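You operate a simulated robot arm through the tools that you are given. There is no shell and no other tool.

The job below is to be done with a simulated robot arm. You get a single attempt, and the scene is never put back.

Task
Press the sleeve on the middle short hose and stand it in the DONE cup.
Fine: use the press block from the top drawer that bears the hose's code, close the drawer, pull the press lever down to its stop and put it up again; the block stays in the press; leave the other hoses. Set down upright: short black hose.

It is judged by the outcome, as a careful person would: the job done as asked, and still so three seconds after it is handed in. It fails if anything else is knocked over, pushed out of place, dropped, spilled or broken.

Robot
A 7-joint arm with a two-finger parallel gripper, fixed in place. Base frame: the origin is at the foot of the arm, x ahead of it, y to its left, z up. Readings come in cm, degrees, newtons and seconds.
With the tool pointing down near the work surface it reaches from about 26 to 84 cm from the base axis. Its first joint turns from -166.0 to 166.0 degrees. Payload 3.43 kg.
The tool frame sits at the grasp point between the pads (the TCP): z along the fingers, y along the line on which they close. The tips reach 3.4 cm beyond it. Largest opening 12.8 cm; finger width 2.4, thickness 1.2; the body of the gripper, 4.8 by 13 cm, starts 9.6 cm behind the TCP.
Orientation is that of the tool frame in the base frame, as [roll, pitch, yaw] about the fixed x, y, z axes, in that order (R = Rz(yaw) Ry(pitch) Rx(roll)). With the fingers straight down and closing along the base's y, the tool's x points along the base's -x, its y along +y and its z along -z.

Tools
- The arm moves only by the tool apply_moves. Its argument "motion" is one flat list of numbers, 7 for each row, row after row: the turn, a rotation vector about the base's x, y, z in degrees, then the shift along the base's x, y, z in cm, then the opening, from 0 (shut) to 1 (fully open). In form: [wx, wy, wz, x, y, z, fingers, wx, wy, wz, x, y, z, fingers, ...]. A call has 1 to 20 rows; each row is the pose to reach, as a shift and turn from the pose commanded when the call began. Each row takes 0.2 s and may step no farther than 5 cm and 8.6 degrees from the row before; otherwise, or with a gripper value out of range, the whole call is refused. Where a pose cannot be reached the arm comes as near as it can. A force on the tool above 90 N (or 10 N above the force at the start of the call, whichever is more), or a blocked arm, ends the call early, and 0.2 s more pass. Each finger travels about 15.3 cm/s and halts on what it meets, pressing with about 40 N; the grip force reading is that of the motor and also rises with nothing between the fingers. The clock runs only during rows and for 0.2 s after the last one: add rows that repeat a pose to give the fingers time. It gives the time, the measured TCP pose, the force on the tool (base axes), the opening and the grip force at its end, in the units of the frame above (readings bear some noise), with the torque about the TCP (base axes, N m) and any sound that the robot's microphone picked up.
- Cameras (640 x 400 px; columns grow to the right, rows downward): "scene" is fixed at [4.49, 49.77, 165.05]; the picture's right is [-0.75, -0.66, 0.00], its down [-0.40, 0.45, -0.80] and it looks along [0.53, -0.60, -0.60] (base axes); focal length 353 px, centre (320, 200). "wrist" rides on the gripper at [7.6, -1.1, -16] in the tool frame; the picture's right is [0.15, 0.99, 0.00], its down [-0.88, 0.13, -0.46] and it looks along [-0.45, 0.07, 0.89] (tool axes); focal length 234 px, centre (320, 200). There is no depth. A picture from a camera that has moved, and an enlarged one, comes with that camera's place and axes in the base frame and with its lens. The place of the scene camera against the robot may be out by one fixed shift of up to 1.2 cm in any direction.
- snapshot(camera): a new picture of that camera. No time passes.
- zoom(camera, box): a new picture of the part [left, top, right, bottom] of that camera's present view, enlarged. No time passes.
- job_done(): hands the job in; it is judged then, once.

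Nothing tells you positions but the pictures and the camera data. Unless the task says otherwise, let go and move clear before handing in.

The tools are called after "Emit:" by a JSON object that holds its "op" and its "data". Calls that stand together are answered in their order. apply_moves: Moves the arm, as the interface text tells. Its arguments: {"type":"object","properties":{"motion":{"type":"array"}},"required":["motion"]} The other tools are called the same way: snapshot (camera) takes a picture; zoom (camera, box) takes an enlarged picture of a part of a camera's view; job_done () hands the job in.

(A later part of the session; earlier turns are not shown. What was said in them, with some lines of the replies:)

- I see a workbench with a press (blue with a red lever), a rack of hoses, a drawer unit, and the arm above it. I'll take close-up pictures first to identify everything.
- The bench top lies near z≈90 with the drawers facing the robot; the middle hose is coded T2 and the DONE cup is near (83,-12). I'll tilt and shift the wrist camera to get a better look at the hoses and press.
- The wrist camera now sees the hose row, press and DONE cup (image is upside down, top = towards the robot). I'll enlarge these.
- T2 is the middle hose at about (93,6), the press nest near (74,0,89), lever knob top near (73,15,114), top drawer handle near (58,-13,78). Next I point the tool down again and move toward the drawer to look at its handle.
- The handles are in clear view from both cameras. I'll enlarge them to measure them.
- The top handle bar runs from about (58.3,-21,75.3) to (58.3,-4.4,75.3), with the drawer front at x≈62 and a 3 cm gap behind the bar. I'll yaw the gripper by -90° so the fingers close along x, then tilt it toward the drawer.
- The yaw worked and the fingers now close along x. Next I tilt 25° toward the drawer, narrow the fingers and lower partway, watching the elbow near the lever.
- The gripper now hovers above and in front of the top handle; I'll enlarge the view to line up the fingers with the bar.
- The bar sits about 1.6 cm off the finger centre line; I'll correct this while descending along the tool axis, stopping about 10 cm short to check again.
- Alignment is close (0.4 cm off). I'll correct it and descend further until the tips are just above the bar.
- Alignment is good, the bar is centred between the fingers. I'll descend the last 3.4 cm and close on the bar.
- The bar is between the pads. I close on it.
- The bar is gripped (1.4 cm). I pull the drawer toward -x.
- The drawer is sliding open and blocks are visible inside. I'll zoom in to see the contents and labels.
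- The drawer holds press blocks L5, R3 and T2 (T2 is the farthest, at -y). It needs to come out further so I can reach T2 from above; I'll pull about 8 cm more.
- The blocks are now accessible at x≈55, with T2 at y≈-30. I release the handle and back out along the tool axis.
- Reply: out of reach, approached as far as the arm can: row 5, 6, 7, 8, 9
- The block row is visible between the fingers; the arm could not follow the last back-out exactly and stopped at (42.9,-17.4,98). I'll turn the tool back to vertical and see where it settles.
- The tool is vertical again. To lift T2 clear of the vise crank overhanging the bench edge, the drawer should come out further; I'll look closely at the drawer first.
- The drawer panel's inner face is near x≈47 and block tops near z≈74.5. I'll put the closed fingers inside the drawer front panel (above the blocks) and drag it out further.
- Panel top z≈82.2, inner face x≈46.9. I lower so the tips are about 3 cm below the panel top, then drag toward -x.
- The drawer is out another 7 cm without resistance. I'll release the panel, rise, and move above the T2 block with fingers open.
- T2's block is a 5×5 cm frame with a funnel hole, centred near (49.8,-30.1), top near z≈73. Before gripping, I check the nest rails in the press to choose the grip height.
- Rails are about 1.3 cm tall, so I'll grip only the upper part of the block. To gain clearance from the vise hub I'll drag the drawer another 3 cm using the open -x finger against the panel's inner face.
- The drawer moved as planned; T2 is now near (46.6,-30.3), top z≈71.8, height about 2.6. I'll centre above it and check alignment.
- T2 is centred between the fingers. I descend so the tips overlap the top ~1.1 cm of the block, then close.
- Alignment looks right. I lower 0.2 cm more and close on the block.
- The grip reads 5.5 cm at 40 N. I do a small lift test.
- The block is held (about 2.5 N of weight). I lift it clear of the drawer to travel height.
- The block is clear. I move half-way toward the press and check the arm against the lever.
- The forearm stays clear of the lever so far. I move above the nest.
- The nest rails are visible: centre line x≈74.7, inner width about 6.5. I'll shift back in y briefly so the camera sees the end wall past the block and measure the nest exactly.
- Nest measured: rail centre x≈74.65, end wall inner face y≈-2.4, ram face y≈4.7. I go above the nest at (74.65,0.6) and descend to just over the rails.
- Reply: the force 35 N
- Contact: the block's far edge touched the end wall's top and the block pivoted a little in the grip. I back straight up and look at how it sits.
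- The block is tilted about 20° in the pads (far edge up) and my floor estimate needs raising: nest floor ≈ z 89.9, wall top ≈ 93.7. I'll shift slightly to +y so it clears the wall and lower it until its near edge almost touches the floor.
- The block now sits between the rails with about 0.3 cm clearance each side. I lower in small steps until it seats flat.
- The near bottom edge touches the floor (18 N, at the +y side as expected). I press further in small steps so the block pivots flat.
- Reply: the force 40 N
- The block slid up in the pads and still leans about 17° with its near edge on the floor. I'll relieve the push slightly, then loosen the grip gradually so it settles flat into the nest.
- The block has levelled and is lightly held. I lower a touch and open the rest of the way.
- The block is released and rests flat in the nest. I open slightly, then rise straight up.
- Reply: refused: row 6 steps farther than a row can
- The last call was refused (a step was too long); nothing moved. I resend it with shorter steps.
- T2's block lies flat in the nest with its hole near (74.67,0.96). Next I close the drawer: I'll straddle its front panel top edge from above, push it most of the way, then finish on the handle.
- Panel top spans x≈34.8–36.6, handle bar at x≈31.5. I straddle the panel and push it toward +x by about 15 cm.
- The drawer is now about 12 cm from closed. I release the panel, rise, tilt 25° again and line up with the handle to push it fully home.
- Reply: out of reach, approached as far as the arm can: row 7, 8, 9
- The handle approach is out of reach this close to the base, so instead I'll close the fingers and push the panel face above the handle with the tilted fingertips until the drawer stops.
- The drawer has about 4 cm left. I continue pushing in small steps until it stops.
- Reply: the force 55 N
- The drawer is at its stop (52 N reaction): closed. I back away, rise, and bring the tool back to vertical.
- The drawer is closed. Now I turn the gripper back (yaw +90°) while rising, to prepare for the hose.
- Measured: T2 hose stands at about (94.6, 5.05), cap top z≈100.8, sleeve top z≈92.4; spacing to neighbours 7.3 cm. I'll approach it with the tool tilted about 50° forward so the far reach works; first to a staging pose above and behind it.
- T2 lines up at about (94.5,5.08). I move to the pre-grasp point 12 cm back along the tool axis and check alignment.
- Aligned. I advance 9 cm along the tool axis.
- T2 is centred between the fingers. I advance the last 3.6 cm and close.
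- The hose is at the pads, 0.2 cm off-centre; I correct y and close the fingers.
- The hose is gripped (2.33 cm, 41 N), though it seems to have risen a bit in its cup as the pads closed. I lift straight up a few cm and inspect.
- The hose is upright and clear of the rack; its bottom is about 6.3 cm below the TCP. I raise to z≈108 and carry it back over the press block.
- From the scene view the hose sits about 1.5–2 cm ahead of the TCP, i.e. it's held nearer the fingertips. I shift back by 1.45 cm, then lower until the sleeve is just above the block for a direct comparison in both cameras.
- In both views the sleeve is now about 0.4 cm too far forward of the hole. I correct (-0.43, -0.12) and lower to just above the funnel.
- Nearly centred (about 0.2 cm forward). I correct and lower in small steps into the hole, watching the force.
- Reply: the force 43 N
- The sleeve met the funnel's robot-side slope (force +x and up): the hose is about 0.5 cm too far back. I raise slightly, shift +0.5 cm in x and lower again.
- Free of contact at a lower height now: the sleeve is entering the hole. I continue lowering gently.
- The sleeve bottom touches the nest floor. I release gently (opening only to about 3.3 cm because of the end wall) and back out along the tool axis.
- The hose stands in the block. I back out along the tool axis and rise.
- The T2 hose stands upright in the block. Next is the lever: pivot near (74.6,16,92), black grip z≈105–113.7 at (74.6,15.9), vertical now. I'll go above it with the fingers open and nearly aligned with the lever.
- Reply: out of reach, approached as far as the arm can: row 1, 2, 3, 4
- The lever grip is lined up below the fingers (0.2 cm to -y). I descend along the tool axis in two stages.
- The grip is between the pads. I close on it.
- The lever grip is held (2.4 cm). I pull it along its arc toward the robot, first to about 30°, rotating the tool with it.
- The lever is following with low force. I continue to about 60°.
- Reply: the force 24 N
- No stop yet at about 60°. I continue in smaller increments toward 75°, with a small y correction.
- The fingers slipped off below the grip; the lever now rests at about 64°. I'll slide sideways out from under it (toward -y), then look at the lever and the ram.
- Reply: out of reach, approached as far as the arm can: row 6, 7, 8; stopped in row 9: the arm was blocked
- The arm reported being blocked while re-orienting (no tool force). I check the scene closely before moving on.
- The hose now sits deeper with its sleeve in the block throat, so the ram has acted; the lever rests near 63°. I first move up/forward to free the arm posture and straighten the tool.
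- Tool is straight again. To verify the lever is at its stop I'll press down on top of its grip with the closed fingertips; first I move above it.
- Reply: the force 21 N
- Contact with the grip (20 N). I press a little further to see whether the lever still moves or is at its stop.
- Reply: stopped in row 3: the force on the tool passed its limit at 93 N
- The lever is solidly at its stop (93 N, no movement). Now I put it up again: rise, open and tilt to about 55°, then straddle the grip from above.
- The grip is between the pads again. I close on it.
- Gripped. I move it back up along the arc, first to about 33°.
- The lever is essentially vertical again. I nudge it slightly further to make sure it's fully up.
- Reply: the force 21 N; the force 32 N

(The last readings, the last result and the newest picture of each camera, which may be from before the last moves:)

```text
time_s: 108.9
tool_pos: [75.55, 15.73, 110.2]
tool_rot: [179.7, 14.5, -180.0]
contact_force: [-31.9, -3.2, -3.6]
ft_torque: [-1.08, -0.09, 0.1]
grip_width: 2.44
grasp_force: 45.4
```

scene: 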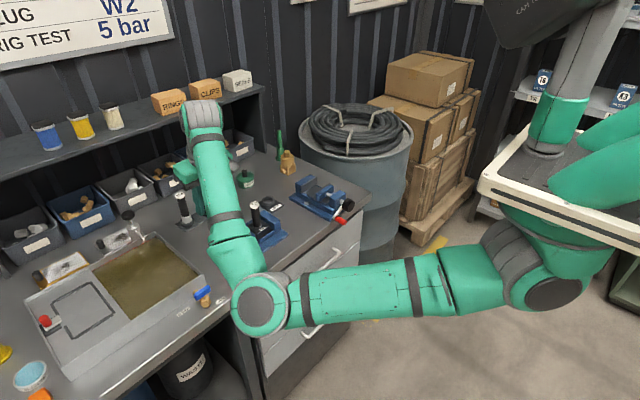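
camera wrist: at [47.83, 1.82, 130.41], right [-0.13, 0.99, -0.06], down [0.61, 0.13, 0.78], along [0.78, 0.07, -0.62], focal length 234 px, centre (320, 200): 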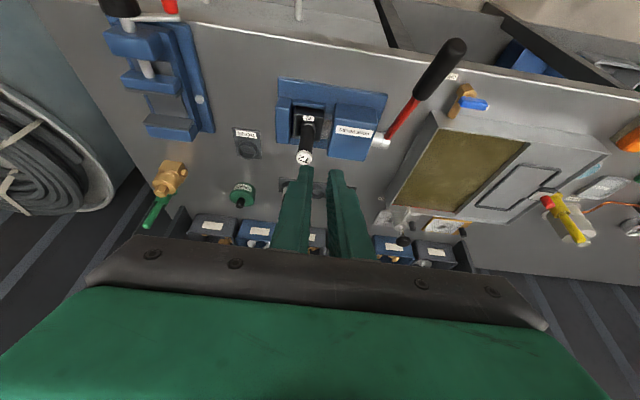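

The reaction rises (32 N): the lever is at its upper stop. I release and lift away along the tool axis.

Emit:
{"op": "apply_moves", "data": {"motion": [0, 0, 0, -0.5, 0, 0, 0.15, 0, 0, 0, -0.6, 0, 0, 0.25, 0, 0, 0, -0.6, 0, 0, 0.36, 0, 0, 0, -0.6, 0, 0, 0.36, 0, 0, 0, -1.1, 0, 2, 0.36, 0, 0, 0, -2, 0, 5.5, 0.36, 0, 0, 0, -3.1, 0, 9.5, 0.36, 0, 0, 0, -4.2, 0, 13.5, 0.36, 0, 0, 0, -4.2, 0, 13.5, 0.36]}}

Emit:
{"op": "snapshot", "data": {"camera": "wrist"}}

Emit:
{"op": "snapshot", "data": {"camera": "scene"}}

```text
time_s: 110.9
tool_pos: [71.52, 15.76, 123.67]
tool_rot: [179.7, 14.6, -179.8]
contact_force: [0.3, 0.3, -0.2]
ft_torque: [0.03, -0.01, -0.03]
grip_width: 4.63
grasp_force: 0.0
```

```text
taken
camera wrist: at [60.2, 14.68, 137.13], right [-0.14, 0.99, -0.03], down [0.74, 0.13, 0.66], along [0.66, 0.07, -0.75], focal length 234 px, centre (320, 200)
```

wrist: 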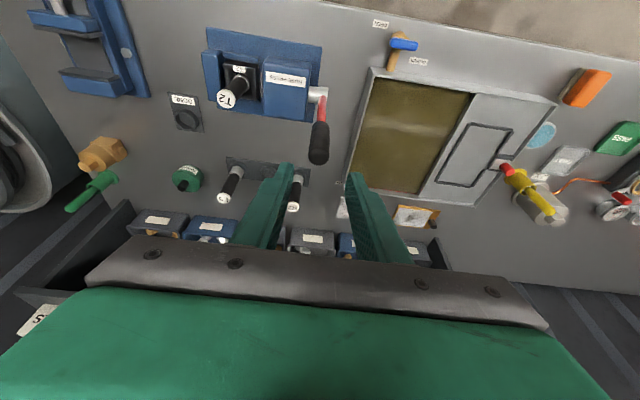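

```text
taken
```

scene: 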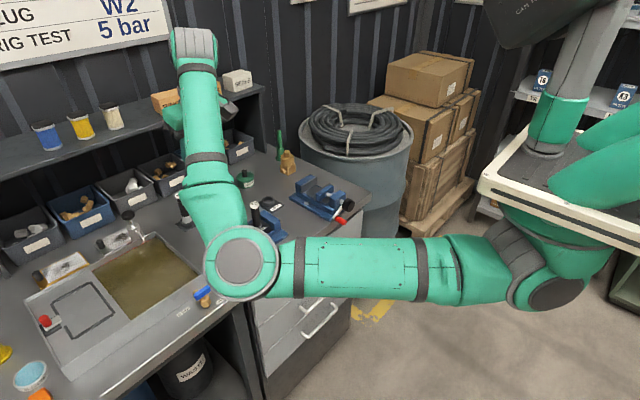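

Emit:
{"op": "zoom", "data": {"camera": "wrist", "box": [190, 40, 370, 180]}}

```text
2.86 times, centred on (280, 110) of wrist
camera zoom: at [60.2, 14.68, 137.13], right [-0.14, 0.99, -0.03], down [0.74, 0.13, 0.66], along [0.66, 0.07, -0.75], focal length 669 px, centre (434, 457)
```

zoom: 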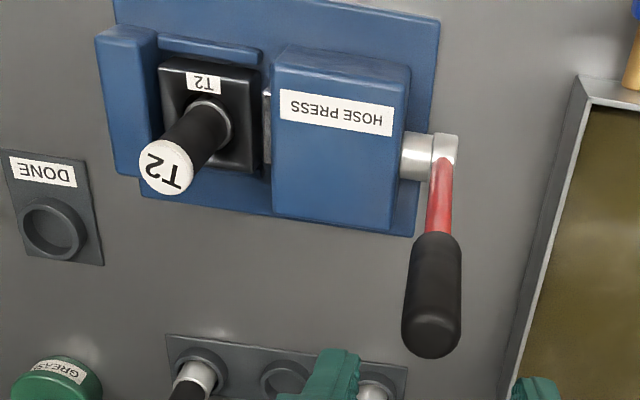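

The lever is back at its original upright position and the T2 hose still stands in the block. Now I move back to collect the hose: first across and tilt to 50° above the press.

Emit:
{"op": "apply_moves", "data": {"motion": [0, 0, 0, 0, -4, 0.5, 0.36, 0, 0, 0, 0, -8, 0.5, 0.3, 0, 0, 0, 0, -12, 0.5, 0.25, 0, 0, 0, -0.5, -15.2, 0.5, 0.25, 0, -7, 0, -0.7, -15.2, 0, 0.25, 0, -14, 0, -0.9, -15.2, -1, 0.25, 0, -21, 0, -1.1, -15.2, -2, 0.25, 0, -28, 0, -1.3, -15.2, -3, 0.25, 0, -35.4, 0, -1.5, -15.2, -4, 0.25, 0, -35.4, 0, -1.5, -15.2, -4, 0.25]}}

Emit:
{"op": "snapshot", "data": {"camera": "wrist"}}

Emit:
{"op": "snapshot", "data": {"camera": "scene"}}

```text
time_s: 113.1
tool_pos: [69.94, 0.21, 119.68]
tool_rot: [179.8, 50.2, 180.0]
contact_force: [-1.9, -1.0, 0.7]
ft_torque: [0.05, -0.01, 0.04]
grip_width: 3.19
grasp_force: 0.0
```

```text
taken
camera wrist: at [52.95, -0.78, 124.0], right [-0.09, 0.99, -0.11], down [0.21, 0.13, 0.97], along [0.97, 0.07, -0.22], focal length 234 px, centre (320, 200)
```

wrist: 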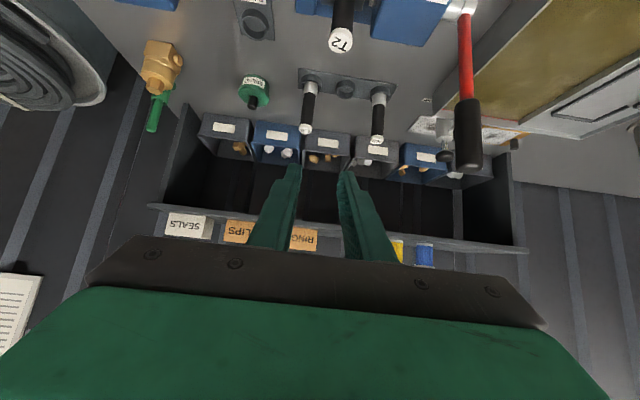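

```text
taken
```

scene: 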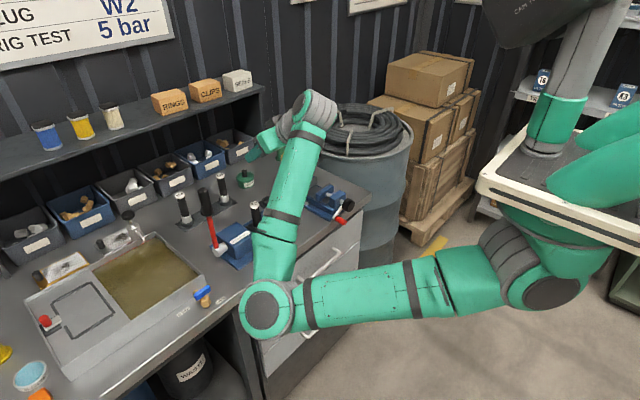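

Emit:
{"op": "apply_moves", "data": {"motion": [0, 0, 0, -0.9, 0.3, -4, 0.25, 0, 0, 0, -1.8, 0.5, -8, 0.25, 0, 0, 0, -2.7, 0.5, -12, 0.25, 0, 0, 0, -3.5, 0.5, -15.2, 0.25, 0, 0, 0, -3.5, 0.5, -15.2, 0.25]}}

Emit:
{"op": "zoom", "data": {"camera": "wrist", "box": [240, 40, 400, 200]}}

Emit:
{"op": "zoom", "data": {"camera": "scene", "box": [220, 160, 300, 250]}}

```text
time_s: 114.3
tool_pos: [66.69, 1.09, 104.28]
tool_rot: [179.6, 50.2, -179.9]
contact_force: [0.6, -0.6, -0.1]
ft_torque: [0.02, -0.04, 0.0]
grip_width: 3.19
grasp_force: 0.1
```

```text
2.50 times, centred on (320, 120) of wrist
camera zoom: at [49.55, -0.02, 108.68], right [-0.1, 0.99, -0.11], down [0.21, 0.13, 0.97], along [0.97, 0.07, -0.22], focal length 585 px, centre (320, 400)
```

zoom: 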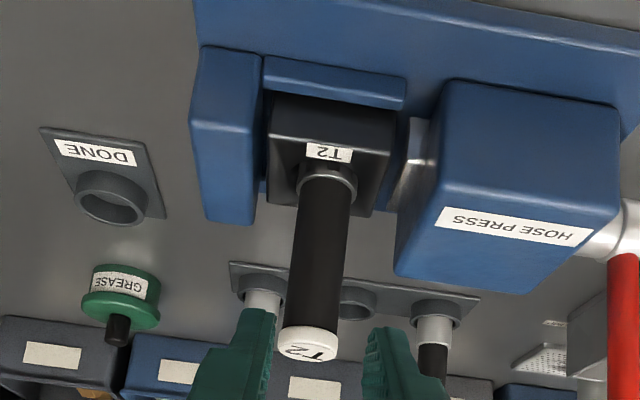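

```text
4.44 times, centred on (260, 205) of scene
camera zoom: at [4.49, 49.77, 165.05], right [-0.75, -0.66, 0.0], down [-0.4, 0.45, -0.8], along [0.53, -0.6, -0.6], focal length 1570 px, centre (587, 178)
```

zoom: 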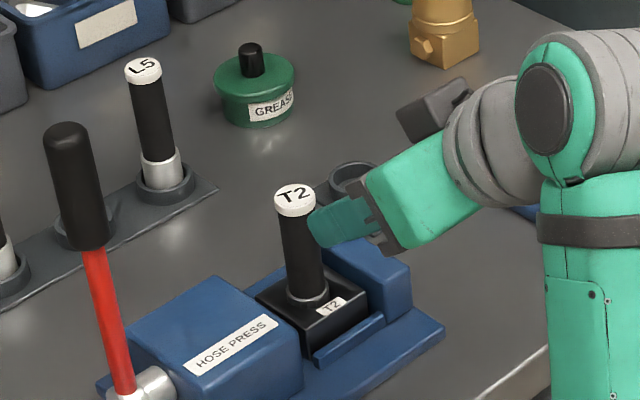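

The hose is at about (74.65,0.88). I align y, open slightly more and advance most of the way along the tool axis.

Emit:
{"op": "apply_moves", "data": {"motion": [0, 0, 0, 1.7, -0.2, -1.9, 0.3, 0, 0, 0, 3.6, -0.2, -3.5, 0.3, 0, 0, 0, 5.2, -0.2, -4.9, 0.3, 0, 0, 0, 5.2, -0.2, -4.9, 0.3]}}

Emit:
{"op": "zoom", "data": {"camera": "wrist", "box": [240, 70, 400, 230]}}

Emit:
{"op": "zoom", "data": {"camera": "scene", "box": [220, 160, 300, 250]}}

```text
time_s: 115.3
tool_pos: [71.72, 0.65, 99.5]
tool_rot: [179.8, 50.1, 179.9]
contact_force: [-1.0, -0.7, -0.4]
ft_torque: [0.0, -0.01, -0.01]
grip_width: 3.82
grasp_force: 0.2
```

```text
2.50 times, centred on (320, 150) of wrist
camera zoom: at [54.61, -0.42, 103.88], right [-0.1, 0.99, -0.11], down [0.21, 0.13, 0.97], along [0.97, 0.07, -0.22], focal length 585 px, centre (320, 325)
```

zoom: 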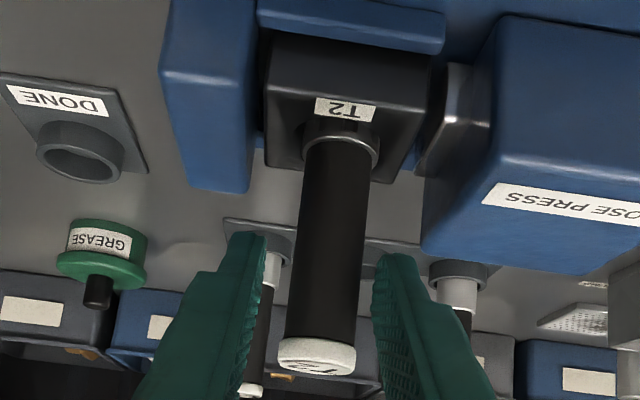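

```text
4.44 times, centred on (260, 205) of scene
camera zoom: at [4.49, 49.77, 165.05], right [-0.75, -0.66, 0.0], down [-0.4, 0.45, -0.8], along [0.53, -0.6, -0.6], focal length 1570 px, centre (587, 178)
```

zoom: 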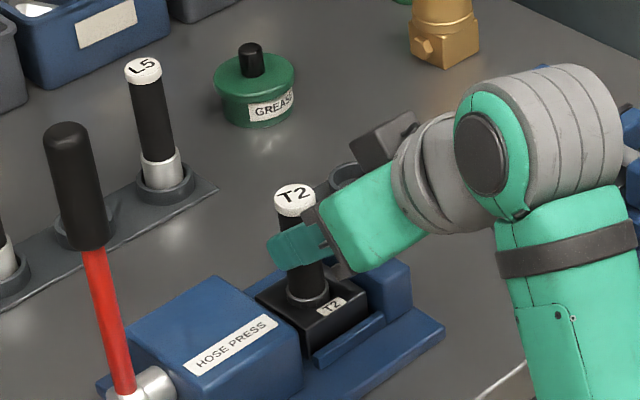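

Hose is 0.2 cm to +y of the finger centre; I correct and advance the remaining 3.3 cm.

Emit:
{"op": "apply_moves", "data": {"motion": [0, 0, 0, 0, 0.22, 0, 0.3, 0, 0, 0, 1.3, 0.22, -1.05, 0.3, 0, 0, 0, 2.55, 0.22, -2.1, 0.3, 0, 0, 0, 2.55, 0.22, -2.1, 0.3]}}

Emit:
{"op": "zoom", "data": {"camera": "wrist", "box": [240, 90, 400, 250]}}

Emit:
{"op": "zoom", "data": {"camera": "scene", "box": [225, 180, 285, 250]}}

```text
time_s: 116.3
tool_pos: [74.07, 1.25, 97.4]
tool_rot: [179.9, 50.1, -179.9]
contact_force: [0.1, -0.1, -0.3]
ft_torque: [0.0, 0.01, -0.01]
grip_width: 3.84
grasp_force: 0.0
```

```text
2.50 times, centred on (320, 170) of wrist
camera zoom: at [57.12, 0.03, 101.82], right [-0.1, 0.99, -0.11], down [0.21, 0.13, 0.97], along [0.97, 0.07, -0.22], focal length 585 px, centre (320, 275)
```

zoom: 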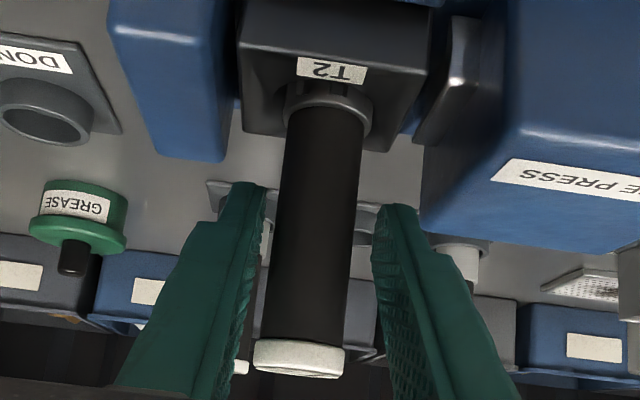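

```text
5.71 times, centred on (255, 215) of scene
camera zoom: at [4.49, 49.77, 165.05], right [-0.75, -0.66, 0.0], down [-0.4, 0.45, -0.8], along [0.53, -0.6, -0.6], focal length 2019 px, centre (691, 114)
```

zoom: 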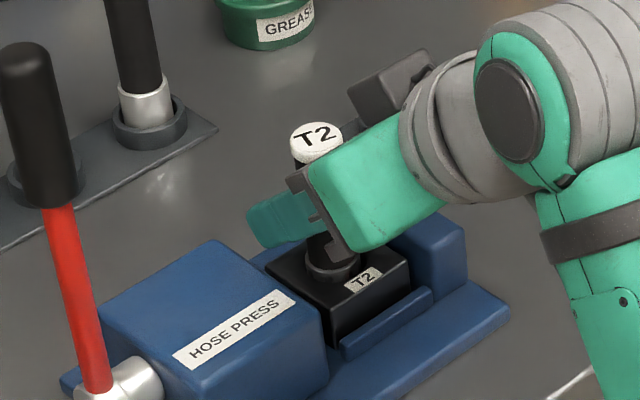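

Emit:
{"op": "apply_moves", "data": {"motion": [0, 0, 0, 0, -0.18, 0, 0.3, 0, 0, 0, 0, -0.18, 0, 0.25, 0, 0, 0, 0, -0.18, 0, 0.2, 0, 0, 0, 0, -0.18, 0, 0.15, 0, 0, 0, 0, -0.18, 0, 0.1, 0, 0, 0, 0, -0.18, 0, 0.1]}}

Emit:
{"op": "zoom", "data": {"camera": "wrist", "box": [240, 90, 400, 250]}}

```text
time_s: 117.7
tool_pos: [74.3, 0.84, 97.38]
tool_rot: [179.8, 50.1, -179.9]
contact_force: [-0.7, 0.3, 1.2]
ft_torque: [-0.02, 0.06, 0.0]
grip_width: 2.53
grasp_force: 40.4
```

```text
2.50 times, centred on (320, 170) of wrist
camera zoom: at [57.18, -0.23, 101.82], right [-0.1, 0.99, -0.11], down [0.21, 0.13, 0.97], along [0.97, 0.07, -0.22], focal length 585 px, centre (320, 275)
```

zoom: 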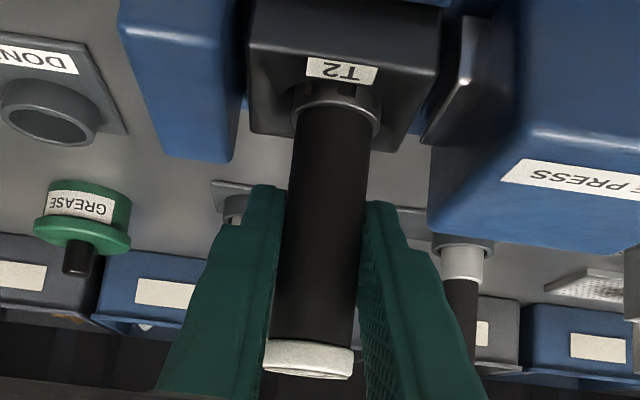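

Hose gripped. I lift slowly, checking that the block stays in the press.

Emit:
{"op": "apply_moves", "data": {"motion": [0, 0, 0, 0, 0, 0.5, 0.1, 0, 0, 0, 0, 0, 1.2, 0.1, 0, 0, 0, 0, 0, 2, 0.1, 0, 0, 0, 0, 0, 2, 0.1]}}

Emit:
{"op": "zoom", "data": {"camera": "wrist", "box": [240, 60, 400, 220]}}

Emit:
{"op": "zoom", "data": {"camera": "scene", "box": [225, 180, 285, 250]}}

```text
time_s: 118.7
tool_pos: [74.18, 0.77, 99.4]
tool_rot: [179.8, 50.1, -179.9]
contact_force: [-0.2, 0.0, -1.7]
ft_torque: [-0.07, 0.03, -0.03]
grip_width: 2.52
grasp_force: 39.7
```

```text
2.50 times, centred on (320, 140) of wrist
camera zoom: at [57.23, -0.23, 103.82], right [-0.1, 0.99, -0.11], down [0.21, 0.13, 0.97], along [0.97, 0.07, -0.22], focal length 585 px, centre (320, 350)
```

zoom: 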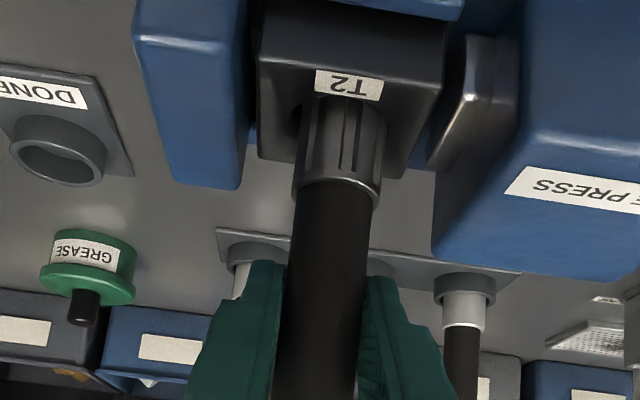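

```text
5.71 times, centred on (255, 215) of scene
camera zoom: at [4.49, 49.77, 165.05], right [-0.75, -0.66, 0.0], down [-0.4, 0.45, -0.8], along [0.53, -0.6, -0.6], focal length 2019 px, centre (691, 114)
```

zoom: 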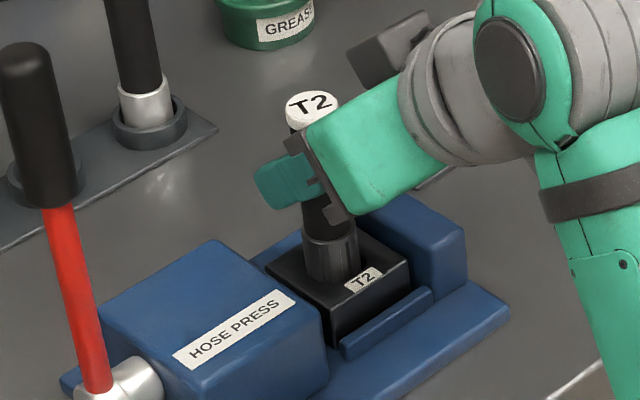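

The sleeve is now crimped and the block stays seated in the press. I lift higher and carry the hose over the DONE cup.

Emit:
{"op": "apply_moves", "data": {"motion": [0, 0, 0, 0, 0, 3, 0.1, 0, 0, 0, 0, 0, 6, 0.1, 0, 0, 0, 0, -1, 9, 0.1, 0, 0, 0, 2.5, -4.5, 9, 0.1, 0, 0, 0, 5, -8, 9, 0.1, 0, 0, 0, 7.5, -11, 9, 0.1, 0, 0, 0, 8.9, -12.8, 9, 0.1, 0, 0, 0, 8.9, -12.8, 9, 0.1]}}

Emit:
{"op": "snapshot", "data": {"camera": "scene"}}

Emit:
{"op": "zoom", "data": {"camera": "scene", "box": [220, 140, 320, 240]}}

Emit:
{"op": "zoom", "data": {"camera": "wrist", "box": [240, 0, 400, 200]}}

```text
time_s: 120.5
tool_pos: [83.26, -11.82, 108.52]
tool_rot: [179.7, 50.0, -179.9]
contact_force: [-0.3, -0.8, -2.0]
ft_torque: [-0.01, 0.03, 0.05]
grip_width: 2.51
grasp_force: 40.3
```

```text
taken
```

scene: 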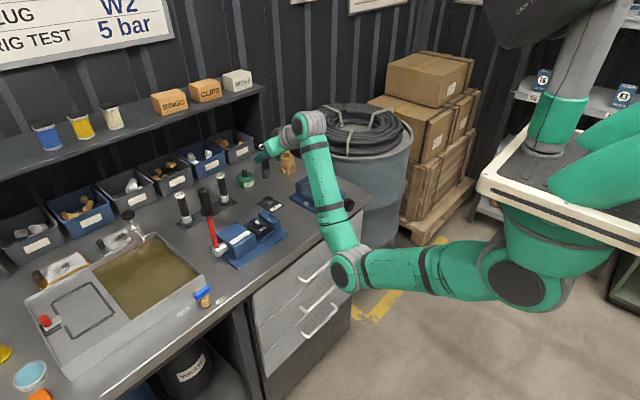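

```text
4.00 times, centred on (270, 190) of scene
camera zoom: at [4.49, 49.77, 165.05], right [-0.75, -0.66, 0.0], down [-0.4, 0.45, -0.8], along [0.53, -0.6, -0.6], focal length 1413 px, centre (520, 240)
```

zoom: 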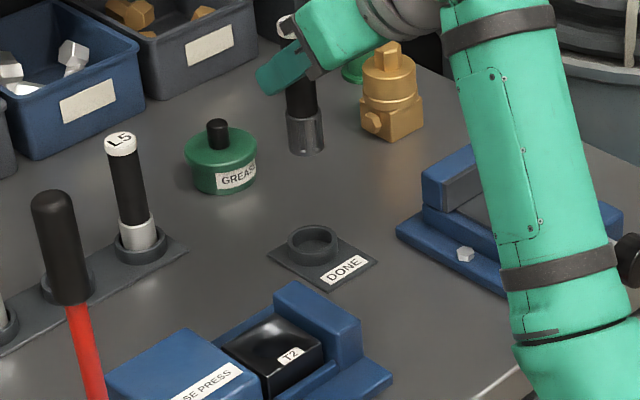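

```text
2.00 times, centred on (320, 100) of wrist
camera zoom: at [66.2, -13.01, 112.86], right [-0.1, 0.99, -0.11], down [0.21, 0.13, 0.97], along [0.97, 0.07, -0.22], focal length 468 px, centre (320, 400)
```

zoom: 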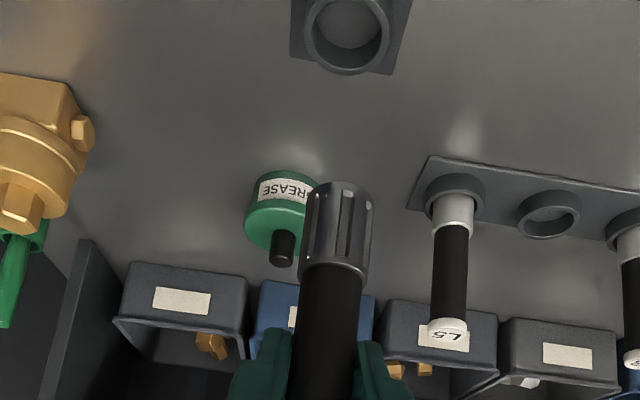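

Hose is over the DONE area. Both views suggest the cup is a bit further (+x) and to -y; I shift by (0.6,-0.5) and lower to just above the cup rim.

Emit:
{"op": "apply_moves", "data": {"motion": [0, 0, 0, 0.6, -0.5, -2, 0.1, 0, 0, 0, 0.6, -0.5, -4.5, 0.1, 0, 0, 0, 0.6, -0.5, -6.5, 0.1, 0, 0, 0, 0.6, -0.5, -7.3, 0.1, 0, 0, 0, 0.6, -0.5, -7.3, 0.1]}}

Emit:
{"op": "zoom", "data": {"camera": "scene", "box": [240, 170, 300, 230]}}

Emit:
{"op": "zoom", "data": {"camera": "wrist", "box": [260, 30, 390, 170]}}

```text
time_s: 121.7
tool_pos: [83.83, -12.4, 101.18]
tool_rot: [179.9, 50.0, -179.9]
contact_force: [-0.3, 0.1, -1.1]
ft_torque: [0.0, 0.01, -0.03]
grip_width: 2.5
grasp_force: 39.8
```

```text
6.67 times, centred on (270, 200) of scene
camera zoom: at [4.49, 49.77, 165.05], right [-0.75, -0.66, 0.0], down [-0.4, 0.45, -0.8], along [0.53, -0.6, -0.6], focal length 2355 px, centre (653, 200)
```

zoom: 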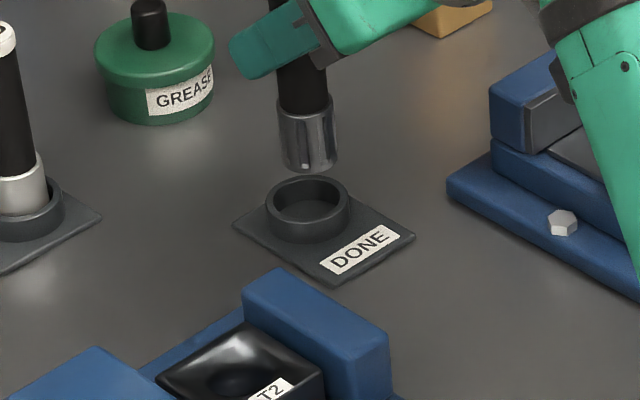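

```text
2.86 times, centred on (325, 100) of wrist
camera zoom: at [66.75, -13.47, 105.47], right [-0.1, 0.99, -0.11], down [0.21, 0.13, 0.97], along [0.97, 0.07, -0.23], focal length 669 px, centre (306, 486)
```

zoom: 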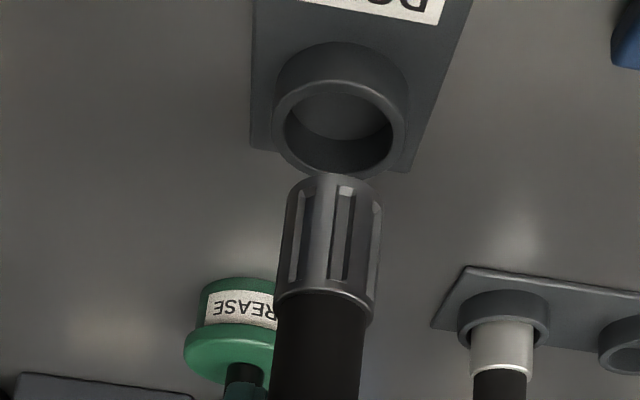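

Still slightly off in the two views; I adjust a little (+0.15,-0.1) and lower to about 0.6 cm above the rim for a closer comparison.

Emit:
{"op": "apply_moves", "data": {"motion": [0, 0, 0, 0.15, -0.1, -0.8, 0.1, 0, 0, 0, 0.15, -0.1, -1.6, 0.1, 0, 0, 0, 0.15, -0.1, -1.6, 0.1]}}

Emit:
{"op": "zoom", "data": {"camera": "scene", "box": [250, 180, 290, 220]}}

Emit:
{"op": "zoom", "data": {"camera": "wrist", "box": [280, 40, 380, 150]}}

```text
time_s: 122.5
tool_pos: [83.98, -12.67, 99.49]
tool_rot: [179.9, 50.1, -180.0]
contact_force: [-0.8, 0.3, -2.0]
ft_torque: [0.04, -0.02, -0.01]
grip_width: 2.52
grasp_force: 40.0
```

```text
10.00 times, centred on (270, 200) of scene
camera zoom: at [4.49, 49.77, 165.05], right [-0.75, -0.66, 0.0], down [-0.4, 0.45, -0.8], along [0.53, -0.6, -0.6], focal length 3533 px, centre (820, 200)
```

zoom: 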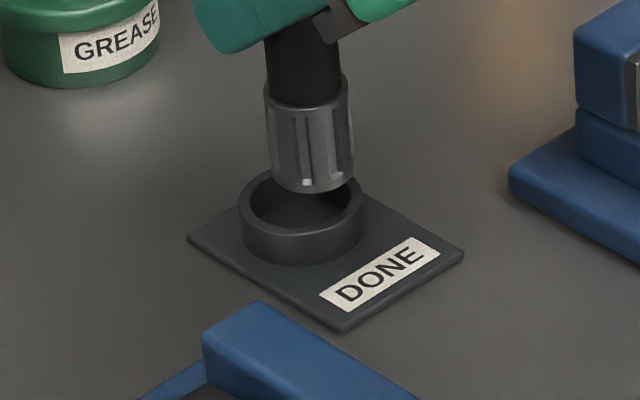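

```text
3.64 times, centred on (330, 95) of wrist
camera zoom: at [66.82, -13.73, 103.89], right [-0.1, 0.99, -0.11], down [0.21, 0.13, 0.97], along [0.97, 0.07, -0.22], focal length 852 px, centre (284, 582)
```

zoom: 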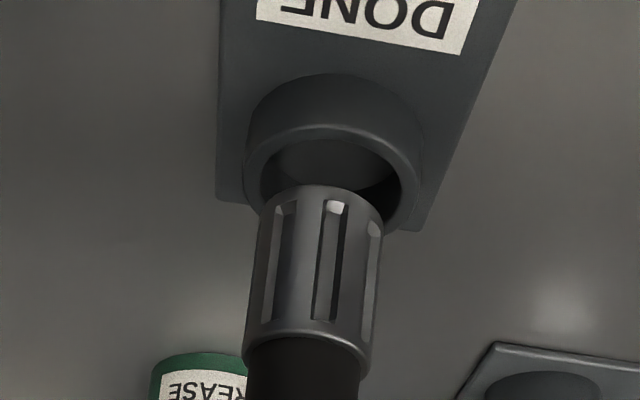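

Consistent in both views now: the cup centre is about (+0.5,+0.15) from the sleeve. I shift and lower to just above the rim.

Emit:
{"op": "apply_moves", "data": {"motion": [0, 0, 0, 0.5, 0.15, 0, 0.1, 0, 0, 0, 0.5, 0.15, -0.6, 0.1, 0, 0, 0, 0.5, 0.15, -0.6, 0.1]}}

Emit:
{"op": "zoom", "data": {"camera": "scene", "box": [250, 180, 290, 220]}}

Emit:
{"op": "zoom", "data": {"camera": "wrist", "box": [280, 40, 380, 150]}}

```text
time_s: 123.3
tool_pos: [84.4, -12.26, 98.9]
tool_rot: [179.7, 50.1, -179.9]
contact_force: [-0.5, 0.1, -1.8]
ft_torque: [0.0, 0.01, 0.0]
grip_width: 2.49
grasp_force: 40.4
```

```text
10.00 times, centred on (270, 200) of scene
camera zoom: at [4.49, 49.77, 165.05], right [-0.75, -0.66, 0.0], down [-0.4, 0.45, -0.8], along [0.53, -0.6, -0.6], focal length 3533 px, centre (820, 200)
```

zoom: 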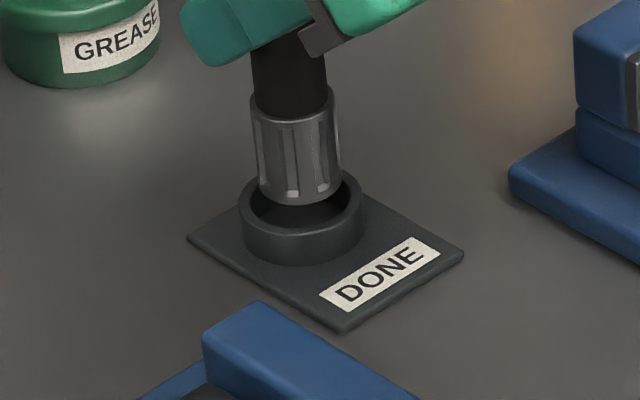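

```text
3.64 times, centred on (330, 95) of wrist
camera zoom: at [67.28, -13.48, 103.31], right [-0.1, 0.99, -0.11], down [0.21, 0.13, 0.97], along [0.97, 0.07, -0.23], focal length 852 px, centre (284, 582)
```

zoom: 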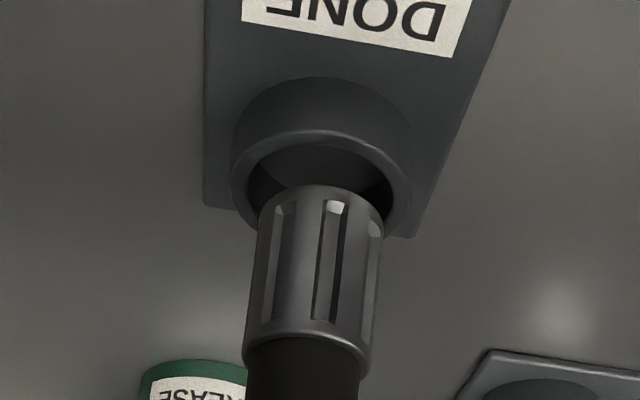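

The sleeve is centred over the cup in both views. I lower in small steps, watching the force.

Emit:
{"op": "apply_moves", "data": {"motion": [0, 0, 0, 0, 0, -0.3, 0.1, 0, 0, 0, 0, 0, -0.6, 0.1, 0, 0, 0, 0, 0, -0.9, 0.1, 0, 0, 0, 0, 0, -0.9, 0.1]}}

Emit:
{"op": "zoom", "data": {"camera": "scene", "box": [250, 180, 290, 220]}}

Emit:
{"op": "zoom", "data": {"camera": "wrist", "box": [280, 40, 380, 150]}}

```text
time_s: 124.3
tool_pos: [84.46, -12.41, 98.08]
tool_rot: [179.7, 50.2, -179.9]
contact_force: [0.0, 0.0, -1.7]
ft_torque: [0.01, 0.03, -0.03]
grip_width: 2.5
grasp_force: 40.2
```

```text
10.00 times, centred on (270, 200) of scene
camera zoom: at [4.49, 49.77, 165.05], right [-0.75, -0.66, 0.0], down [-0.4, 0.45, -0.8], along [0.53, -0.6, -0.6], focal length 3533 px, centre (820, 200)
```

zoom: 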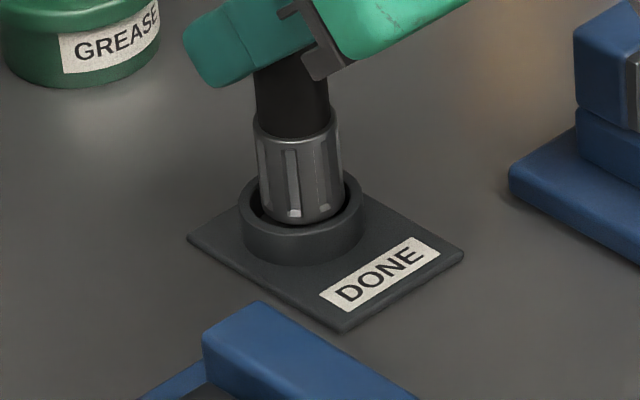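

```text
3.64 times, centred on (330, 95) of wrist
camera zoom: at [67.31, -13.51, 102.42], right [-0.1, 0.99, -0.11], down [0.21, 0.13, 0.97], along [0.97, 0.07, -0.23], focal length 852 px, centre (284, 582)
```

zoom: 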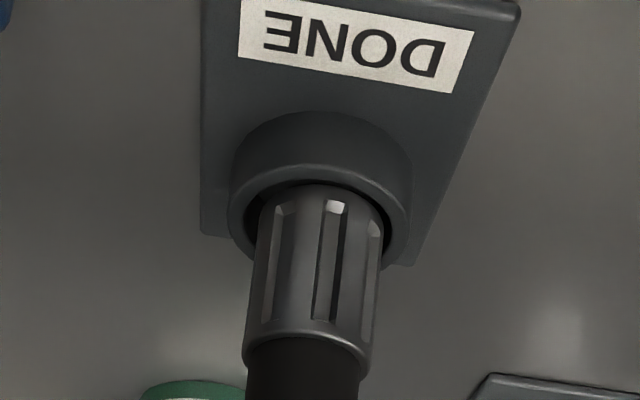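

Emit:
{"op": "apply_moves", "data": {"motion": [0, 0, 0, 0, 0, -0.3, 0.1, 0, 0, 0, 0, 0, -0.6, 0.1, 0, 0, 0, 0, 0, -0.6, 0.1]}}

Emit:
{"op": "zoom", "data": {"camera": "scene", "box": [250, 180, 290, 220]}}

Emit:
{"op": "zoom", "data": {"camera": "wrist", "box": [280, 40, 380, 150]}}

```text
time_s: 125.1
tool_pos: [84.29, -12.48, 97.45]
tool_rot: [179.9, 50.1, -179.9]
contact_force: [-0.4, -0.4, -1.9]
ft_torque: [0.01, 0.05, 0.0]
grip_width: 2.55
grasp_force: 39.3
```

```text
10.00 times, centred on (270, 200) of scene
camera zoom: at [4.49, 49.77, 165.05], right [-0.75, -0.66, 0.0], down [-0.4, 0.45, -0.8], along [0.53, -0.6, -0.6], focal length 3533 px, centre (820, 200)
```

zoom: 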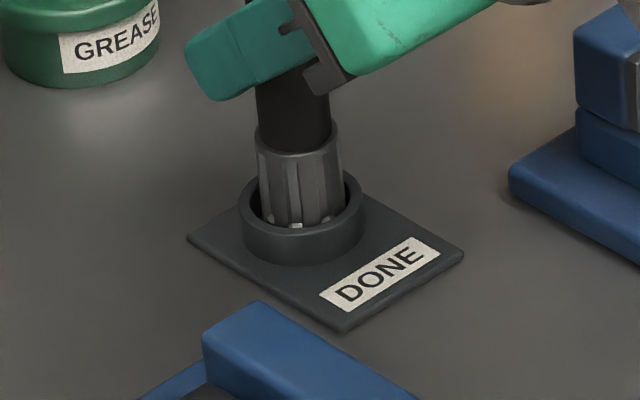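

```text
3.64 times, centred on (330, 95) of wrist
camera zoom: at [67.31, -13.52, 101.84], right [-0.1, 0.99, -0.11], down [0.21, 0.13, 0.97], along [0.97, 0.07, -0.22], focal length 852 px, centre (284, 582)
```

zoom: 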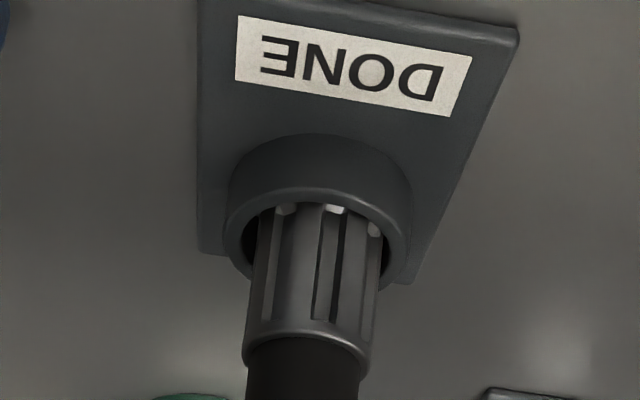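

The sleeve is inside the cup. I keep lowering until it touches bottom.

Emit:
{"op": "apply_moves", "data": {"motion": [0, 0, 0, 0, 0, -0.3, 0.1, 0, 0, 0, 0, 0, -0.6, 0.1, 0, 0, 0, 0, 0, -0.6, 0.1]}}

Emit:
{"op": "zoom", "data": {"camera": "scene", "box": [250, 180, 290, 220]}}

```text
time_s: 125.9
tool_pos: [84.33, -12.46, 96.77]
tool_rot: [179.9, 50.1, -179.9]
contact_force: [-0.6, 0.7, -0.7]
ft_torque: [0.0, 0.03, 0.04]
grip_width: 2.51
grasp_force: 40.5
```

```text
10.00 times, centred on (270, 200) of scene
camera zoom: at [4.49, 49.77, 165.05], right [-0.75, -0.66, 0.0], down [-0.4, 0.45, -0.8], along [0.53, -0.6, -0.6], focal length 3533 px, centre (820, 200)
```

zoom: 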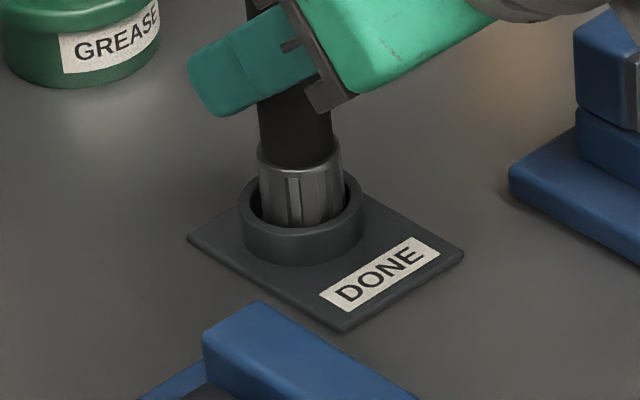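

Emit:
{"op": "apply_moves", "data": {"motion": [0, 0, 0, 0, 0, -0.2, 0.1, 0, 0, 0, 0, 0, -0.4, 0.1, 0, 0, 0, 0, 0, -0.4, 0.1]}}

```text
time_s: 126.7
tool_pos: [84.43, -12.35, 96.54]
tool_rot: [179.9, 50.3, -180.0]
contact_force: [4.5, -0.5, 9.1]
ft_torque: [-0.12, -0.25, 0.03]
grip_width: 2.51
grasp_force: 40.5
```

The hose has touched bottom (9 N). I release gently.

Emit:
{"op": "apply_moves", "data": {"motion": [0, 0, 0, 0, 0, 0.15, 0.17, 0, 0, 0, 0, 0, 0.15, 0.192, 0, 0, 0, 0, 0, 0.15, 0.205, 0, 0, 0, 0, 0, 0.15, 0.23, 0, 0, 0, 0, 0, 0.15, 0.28, 0, 0, 0, 0, 0, 0.15, 0.3]}}

Emit:
{"op": "zoom", "data": {"camera": "scene", "box": [245, 165, 295, 220]}}

Emit:
{"op": "zoom", "data": {"camera": "wrist", "box": [240, 60, 400, 240]}}

```text
time_s: 128.1
tool_pos: [84.55, -12.49, 96.61]
tool_rot: [179.8, 50.1, 180.0]
contact_force: [0.0, -0.5, 0.2]
ft_torque: [0.05, 0.01, 0.04]
grip_width: 3.85
grasp_force: 0.2
```

```text
7.27 times, centred on (270, 192) of scene
camera zoom: at [4.49, 49.77, 165.05], right [-0.75, -0.66, 0.0], down [-0.4, 0.45, -0.8], along [0.53, -0.6, -0.6], focal length 2569 px, centre (684, 254)
```

zoom: 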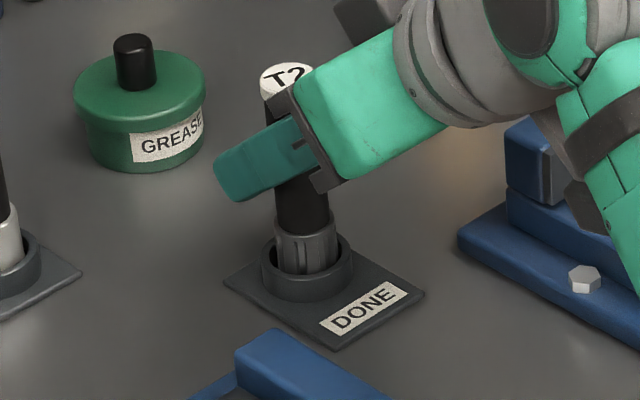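

```text
2.22 times, centred on (320, 150) of wrist
camera zoom: at [67.39, -13.58, 100.99], right [-0.1, 0.99, -0.11], down [0.21, 0.13, 0.97], along [0.97, 0.07, -0.23], focal length 520 px, centre (320, 311)
```

zoom: 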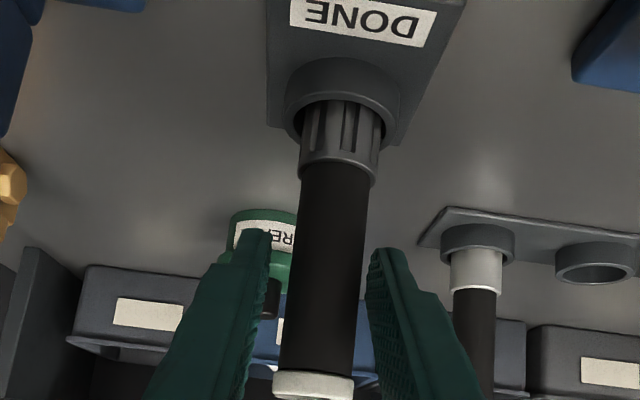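

The hose stands in the DONE cup, released. I centre slightly and back out along the tool axis.

Emit:
{"op": "apply_moves", "data": {"motion": [0, 0, 0, 0, 0.15, 0, 0.33, 0, 0, 0, -1.53, 0.15, 1.29, 0.33, 0, 0, 0, -3.06, 0.15, 2.57, 0.33, 0, 0, 0, -5.4, 0.15, 4.5, 0.33, 0, 0, 0, -8.4, 0.15, 7.1, 0.33, 0, 0, 0, -11.5, 0.15, 10, 0.33, 0, 0, 0, -11.5, 0.15, 14, 0.33, 0, 0, 0, -11.5, 0.15, 14, 0.33]}}

Emit:
{"op": "snapshot", "data": {"camera": "wrist"}}

Emit:
{"op": "zoom", "data": {"camera": "scene", "box": [180, 150, 340, 270]}}

Emit:
{"op": "snapshot", "data": {"camera": "scene"}}

```text
time_s: 129.9
tool_pos: [72.75, -12.24, 110.74]
tool_rot: [179.8, 50.2, -179.9]
contact_force: [-0.7, 0.0, 0.2]
ft_torque: [0.03, 0.01, 0.01]
grip_width: 4.24
grasp_force: 0.0
```

```text
taken
camera wrist: at [55.77, -13.41, 115.1], right [-0.1, 0.99, -0.11], down [0.21, 0.13, 0.97], along [0.97, 0.07, -0.23], focal length 234 px, centre (320, 200)
```

wrist: 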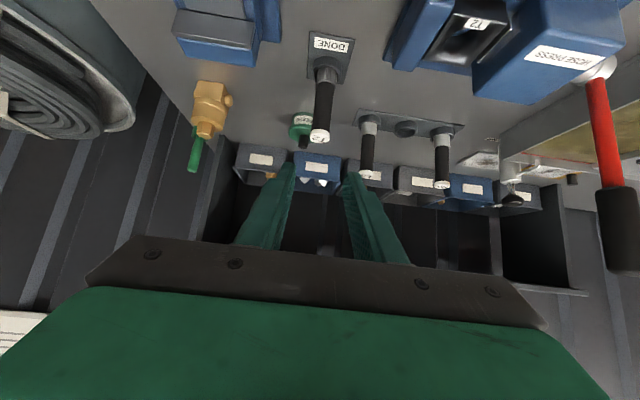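

```text
3.33 times, centred on (260, 210) of scene
camera zoom: at [4.49, 49.77, 165.05], right [-0.75, -0.66, 0.0], down [-0.4, 0.45, -0.8], along [0.53, -0.6, -0.6], focal length 1178 px, centre (520, 167)
```

zoom: 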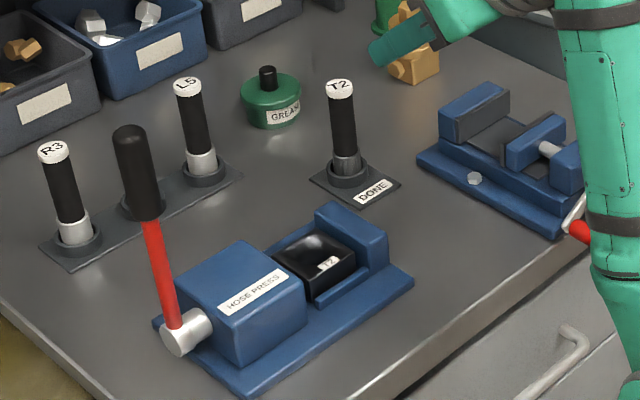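

```text
taken
```

scene: 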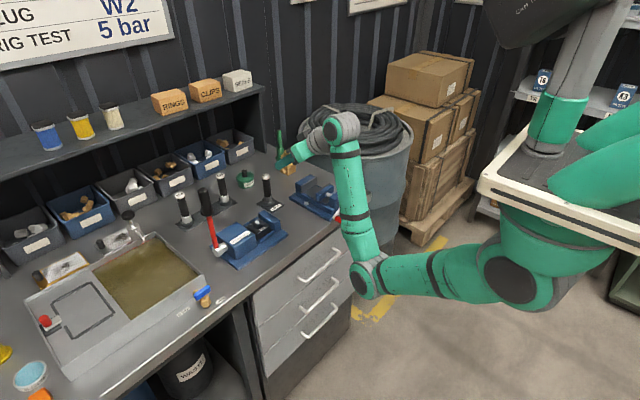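

The T2 hose stands upright in DONE, the block is in the press, the lever is up and the drawer is closed. I move the arm further clear and do a last check.

Emit:
{"op": "apply_moves", "data": {"motion": [0, 4, 0, -1, 1, 4, 0.33, 0, 8, 0, -2, 2, 8, 0.33, 0, 14, 0, -3, 3, 12, 0.33, 0, 20, 0, -4, 4, 15, 0.33, 0, 20, 0, -4, 4, 15, 0.33]}}

Emit:
{"op": "snapshot", "data": {"camera": "scene"}}

Emit:
{"op": "zoom", "data": {"camera": "scene", "box": [220, 160, 380, 340]}}

Emit:
{"op": "snapshot", "data": {"camera": "wrist"}}

Emit:
{"op": "zoom", "data": {"camera": "scene", "box": [235, 160, 295, 250]}}

```text
time_s: 131.1
tool_pos: [68.74, -8.36, 125.63]
tool_rot: [179.7, 30.0, -180.0]
contact_force: [-0.2, 0.7, -0.4]
ft_torque: [0.0, -0.02, -0.03]
grip_width: 4.22
grasp_force: 0.0
```

```text
taken
```

scene: 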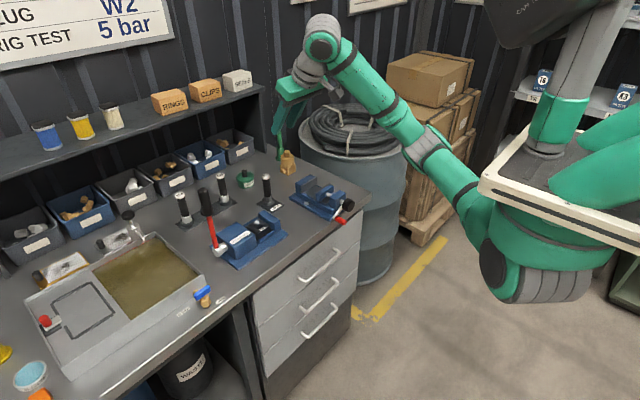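

```text
2.22 times, centred on (300, 250) of scene
camera zoom: at [4.49, 49.77, 165.05], right [-0.75, -0.66, 0.0], down [-0.4, 0.45, -0.8], along [0.53, -0.6, -0.6], focal length 785 px, centre (364, 89)
```

zoom: 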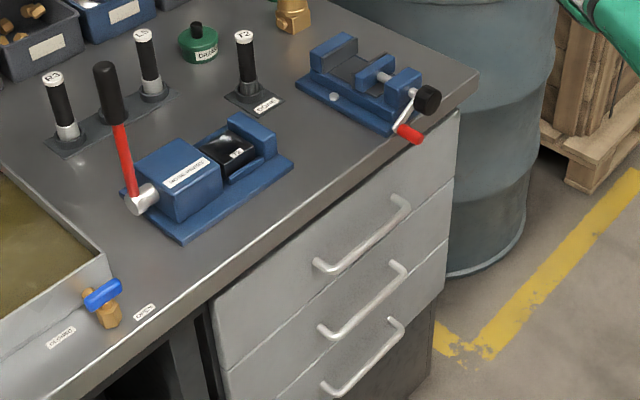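

```text
taken
camera wrist: at [54.27, -9.35, 135.65], right [-0.13, 0.99, -0.07], down [0.53, 0.13, 0.84], along [0.84, 0.07, -0.54], focal length 234 px, centre (320, 200)
```

wrist: 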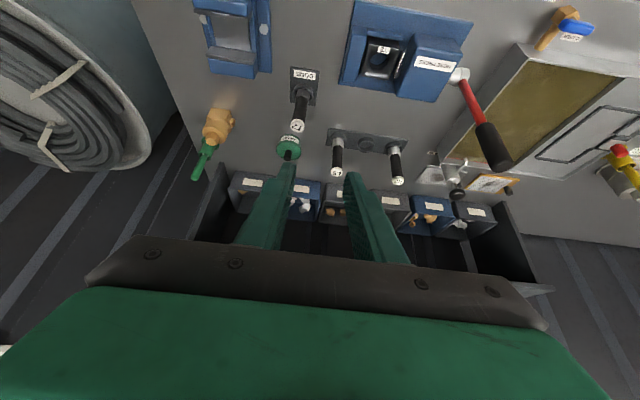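

```text
4.44 times, centred on (265, 205) of scene
camera zoom: at [4.49, 49.77, 165.05], right [-0.75, -0.66, 0.0], down [-0.4, 0.45, -0.8], along [0.53, -0.6, -0.6], focal length 1570 px, centre (564, 178)
```

zoom: 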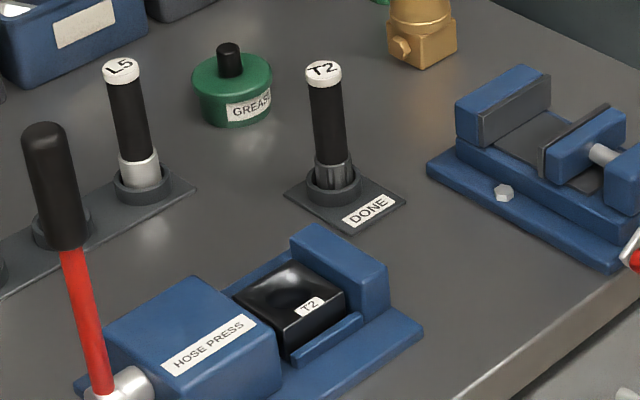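

Everything looks right: the crimped T2 hose stands upright in the DONE cup and its block is in the press. The lever is up, the drawer is shut, and the other hoses are untouched. The arm is clear, so I hand the job in.

Emit:
{"op": "job_done", "data": {}}

```text
The job is handed in.
```

The T2 hose's sleeve is pressed, and the hose stands upright in the DONE cup. I've handed the job in; I haven't seen how it was judged.

- **Block:** the T2 block from the top drawer is still seated in the press. I pushed the drawer back until it hit its stop.
- **Lever:** I pulled it down to its stop; it held against about 93 N without moving. I then raised it back to where it started. Afterwards the sleeve showed crimp marks.
- **Other items:** in the last pictures the R3 and L5 hoses and everything else on the bench looked to be in their original places.

Two things went less smoothly:

- **Block placement:** the block first touched the press's end wall and tilted in the gripper. I levelled it and set it flat in the nest.
- **Lever grip:** the gripper slipped off the lever at the bottom of its travel, so I pressed on it again to confirm it was at the stop.
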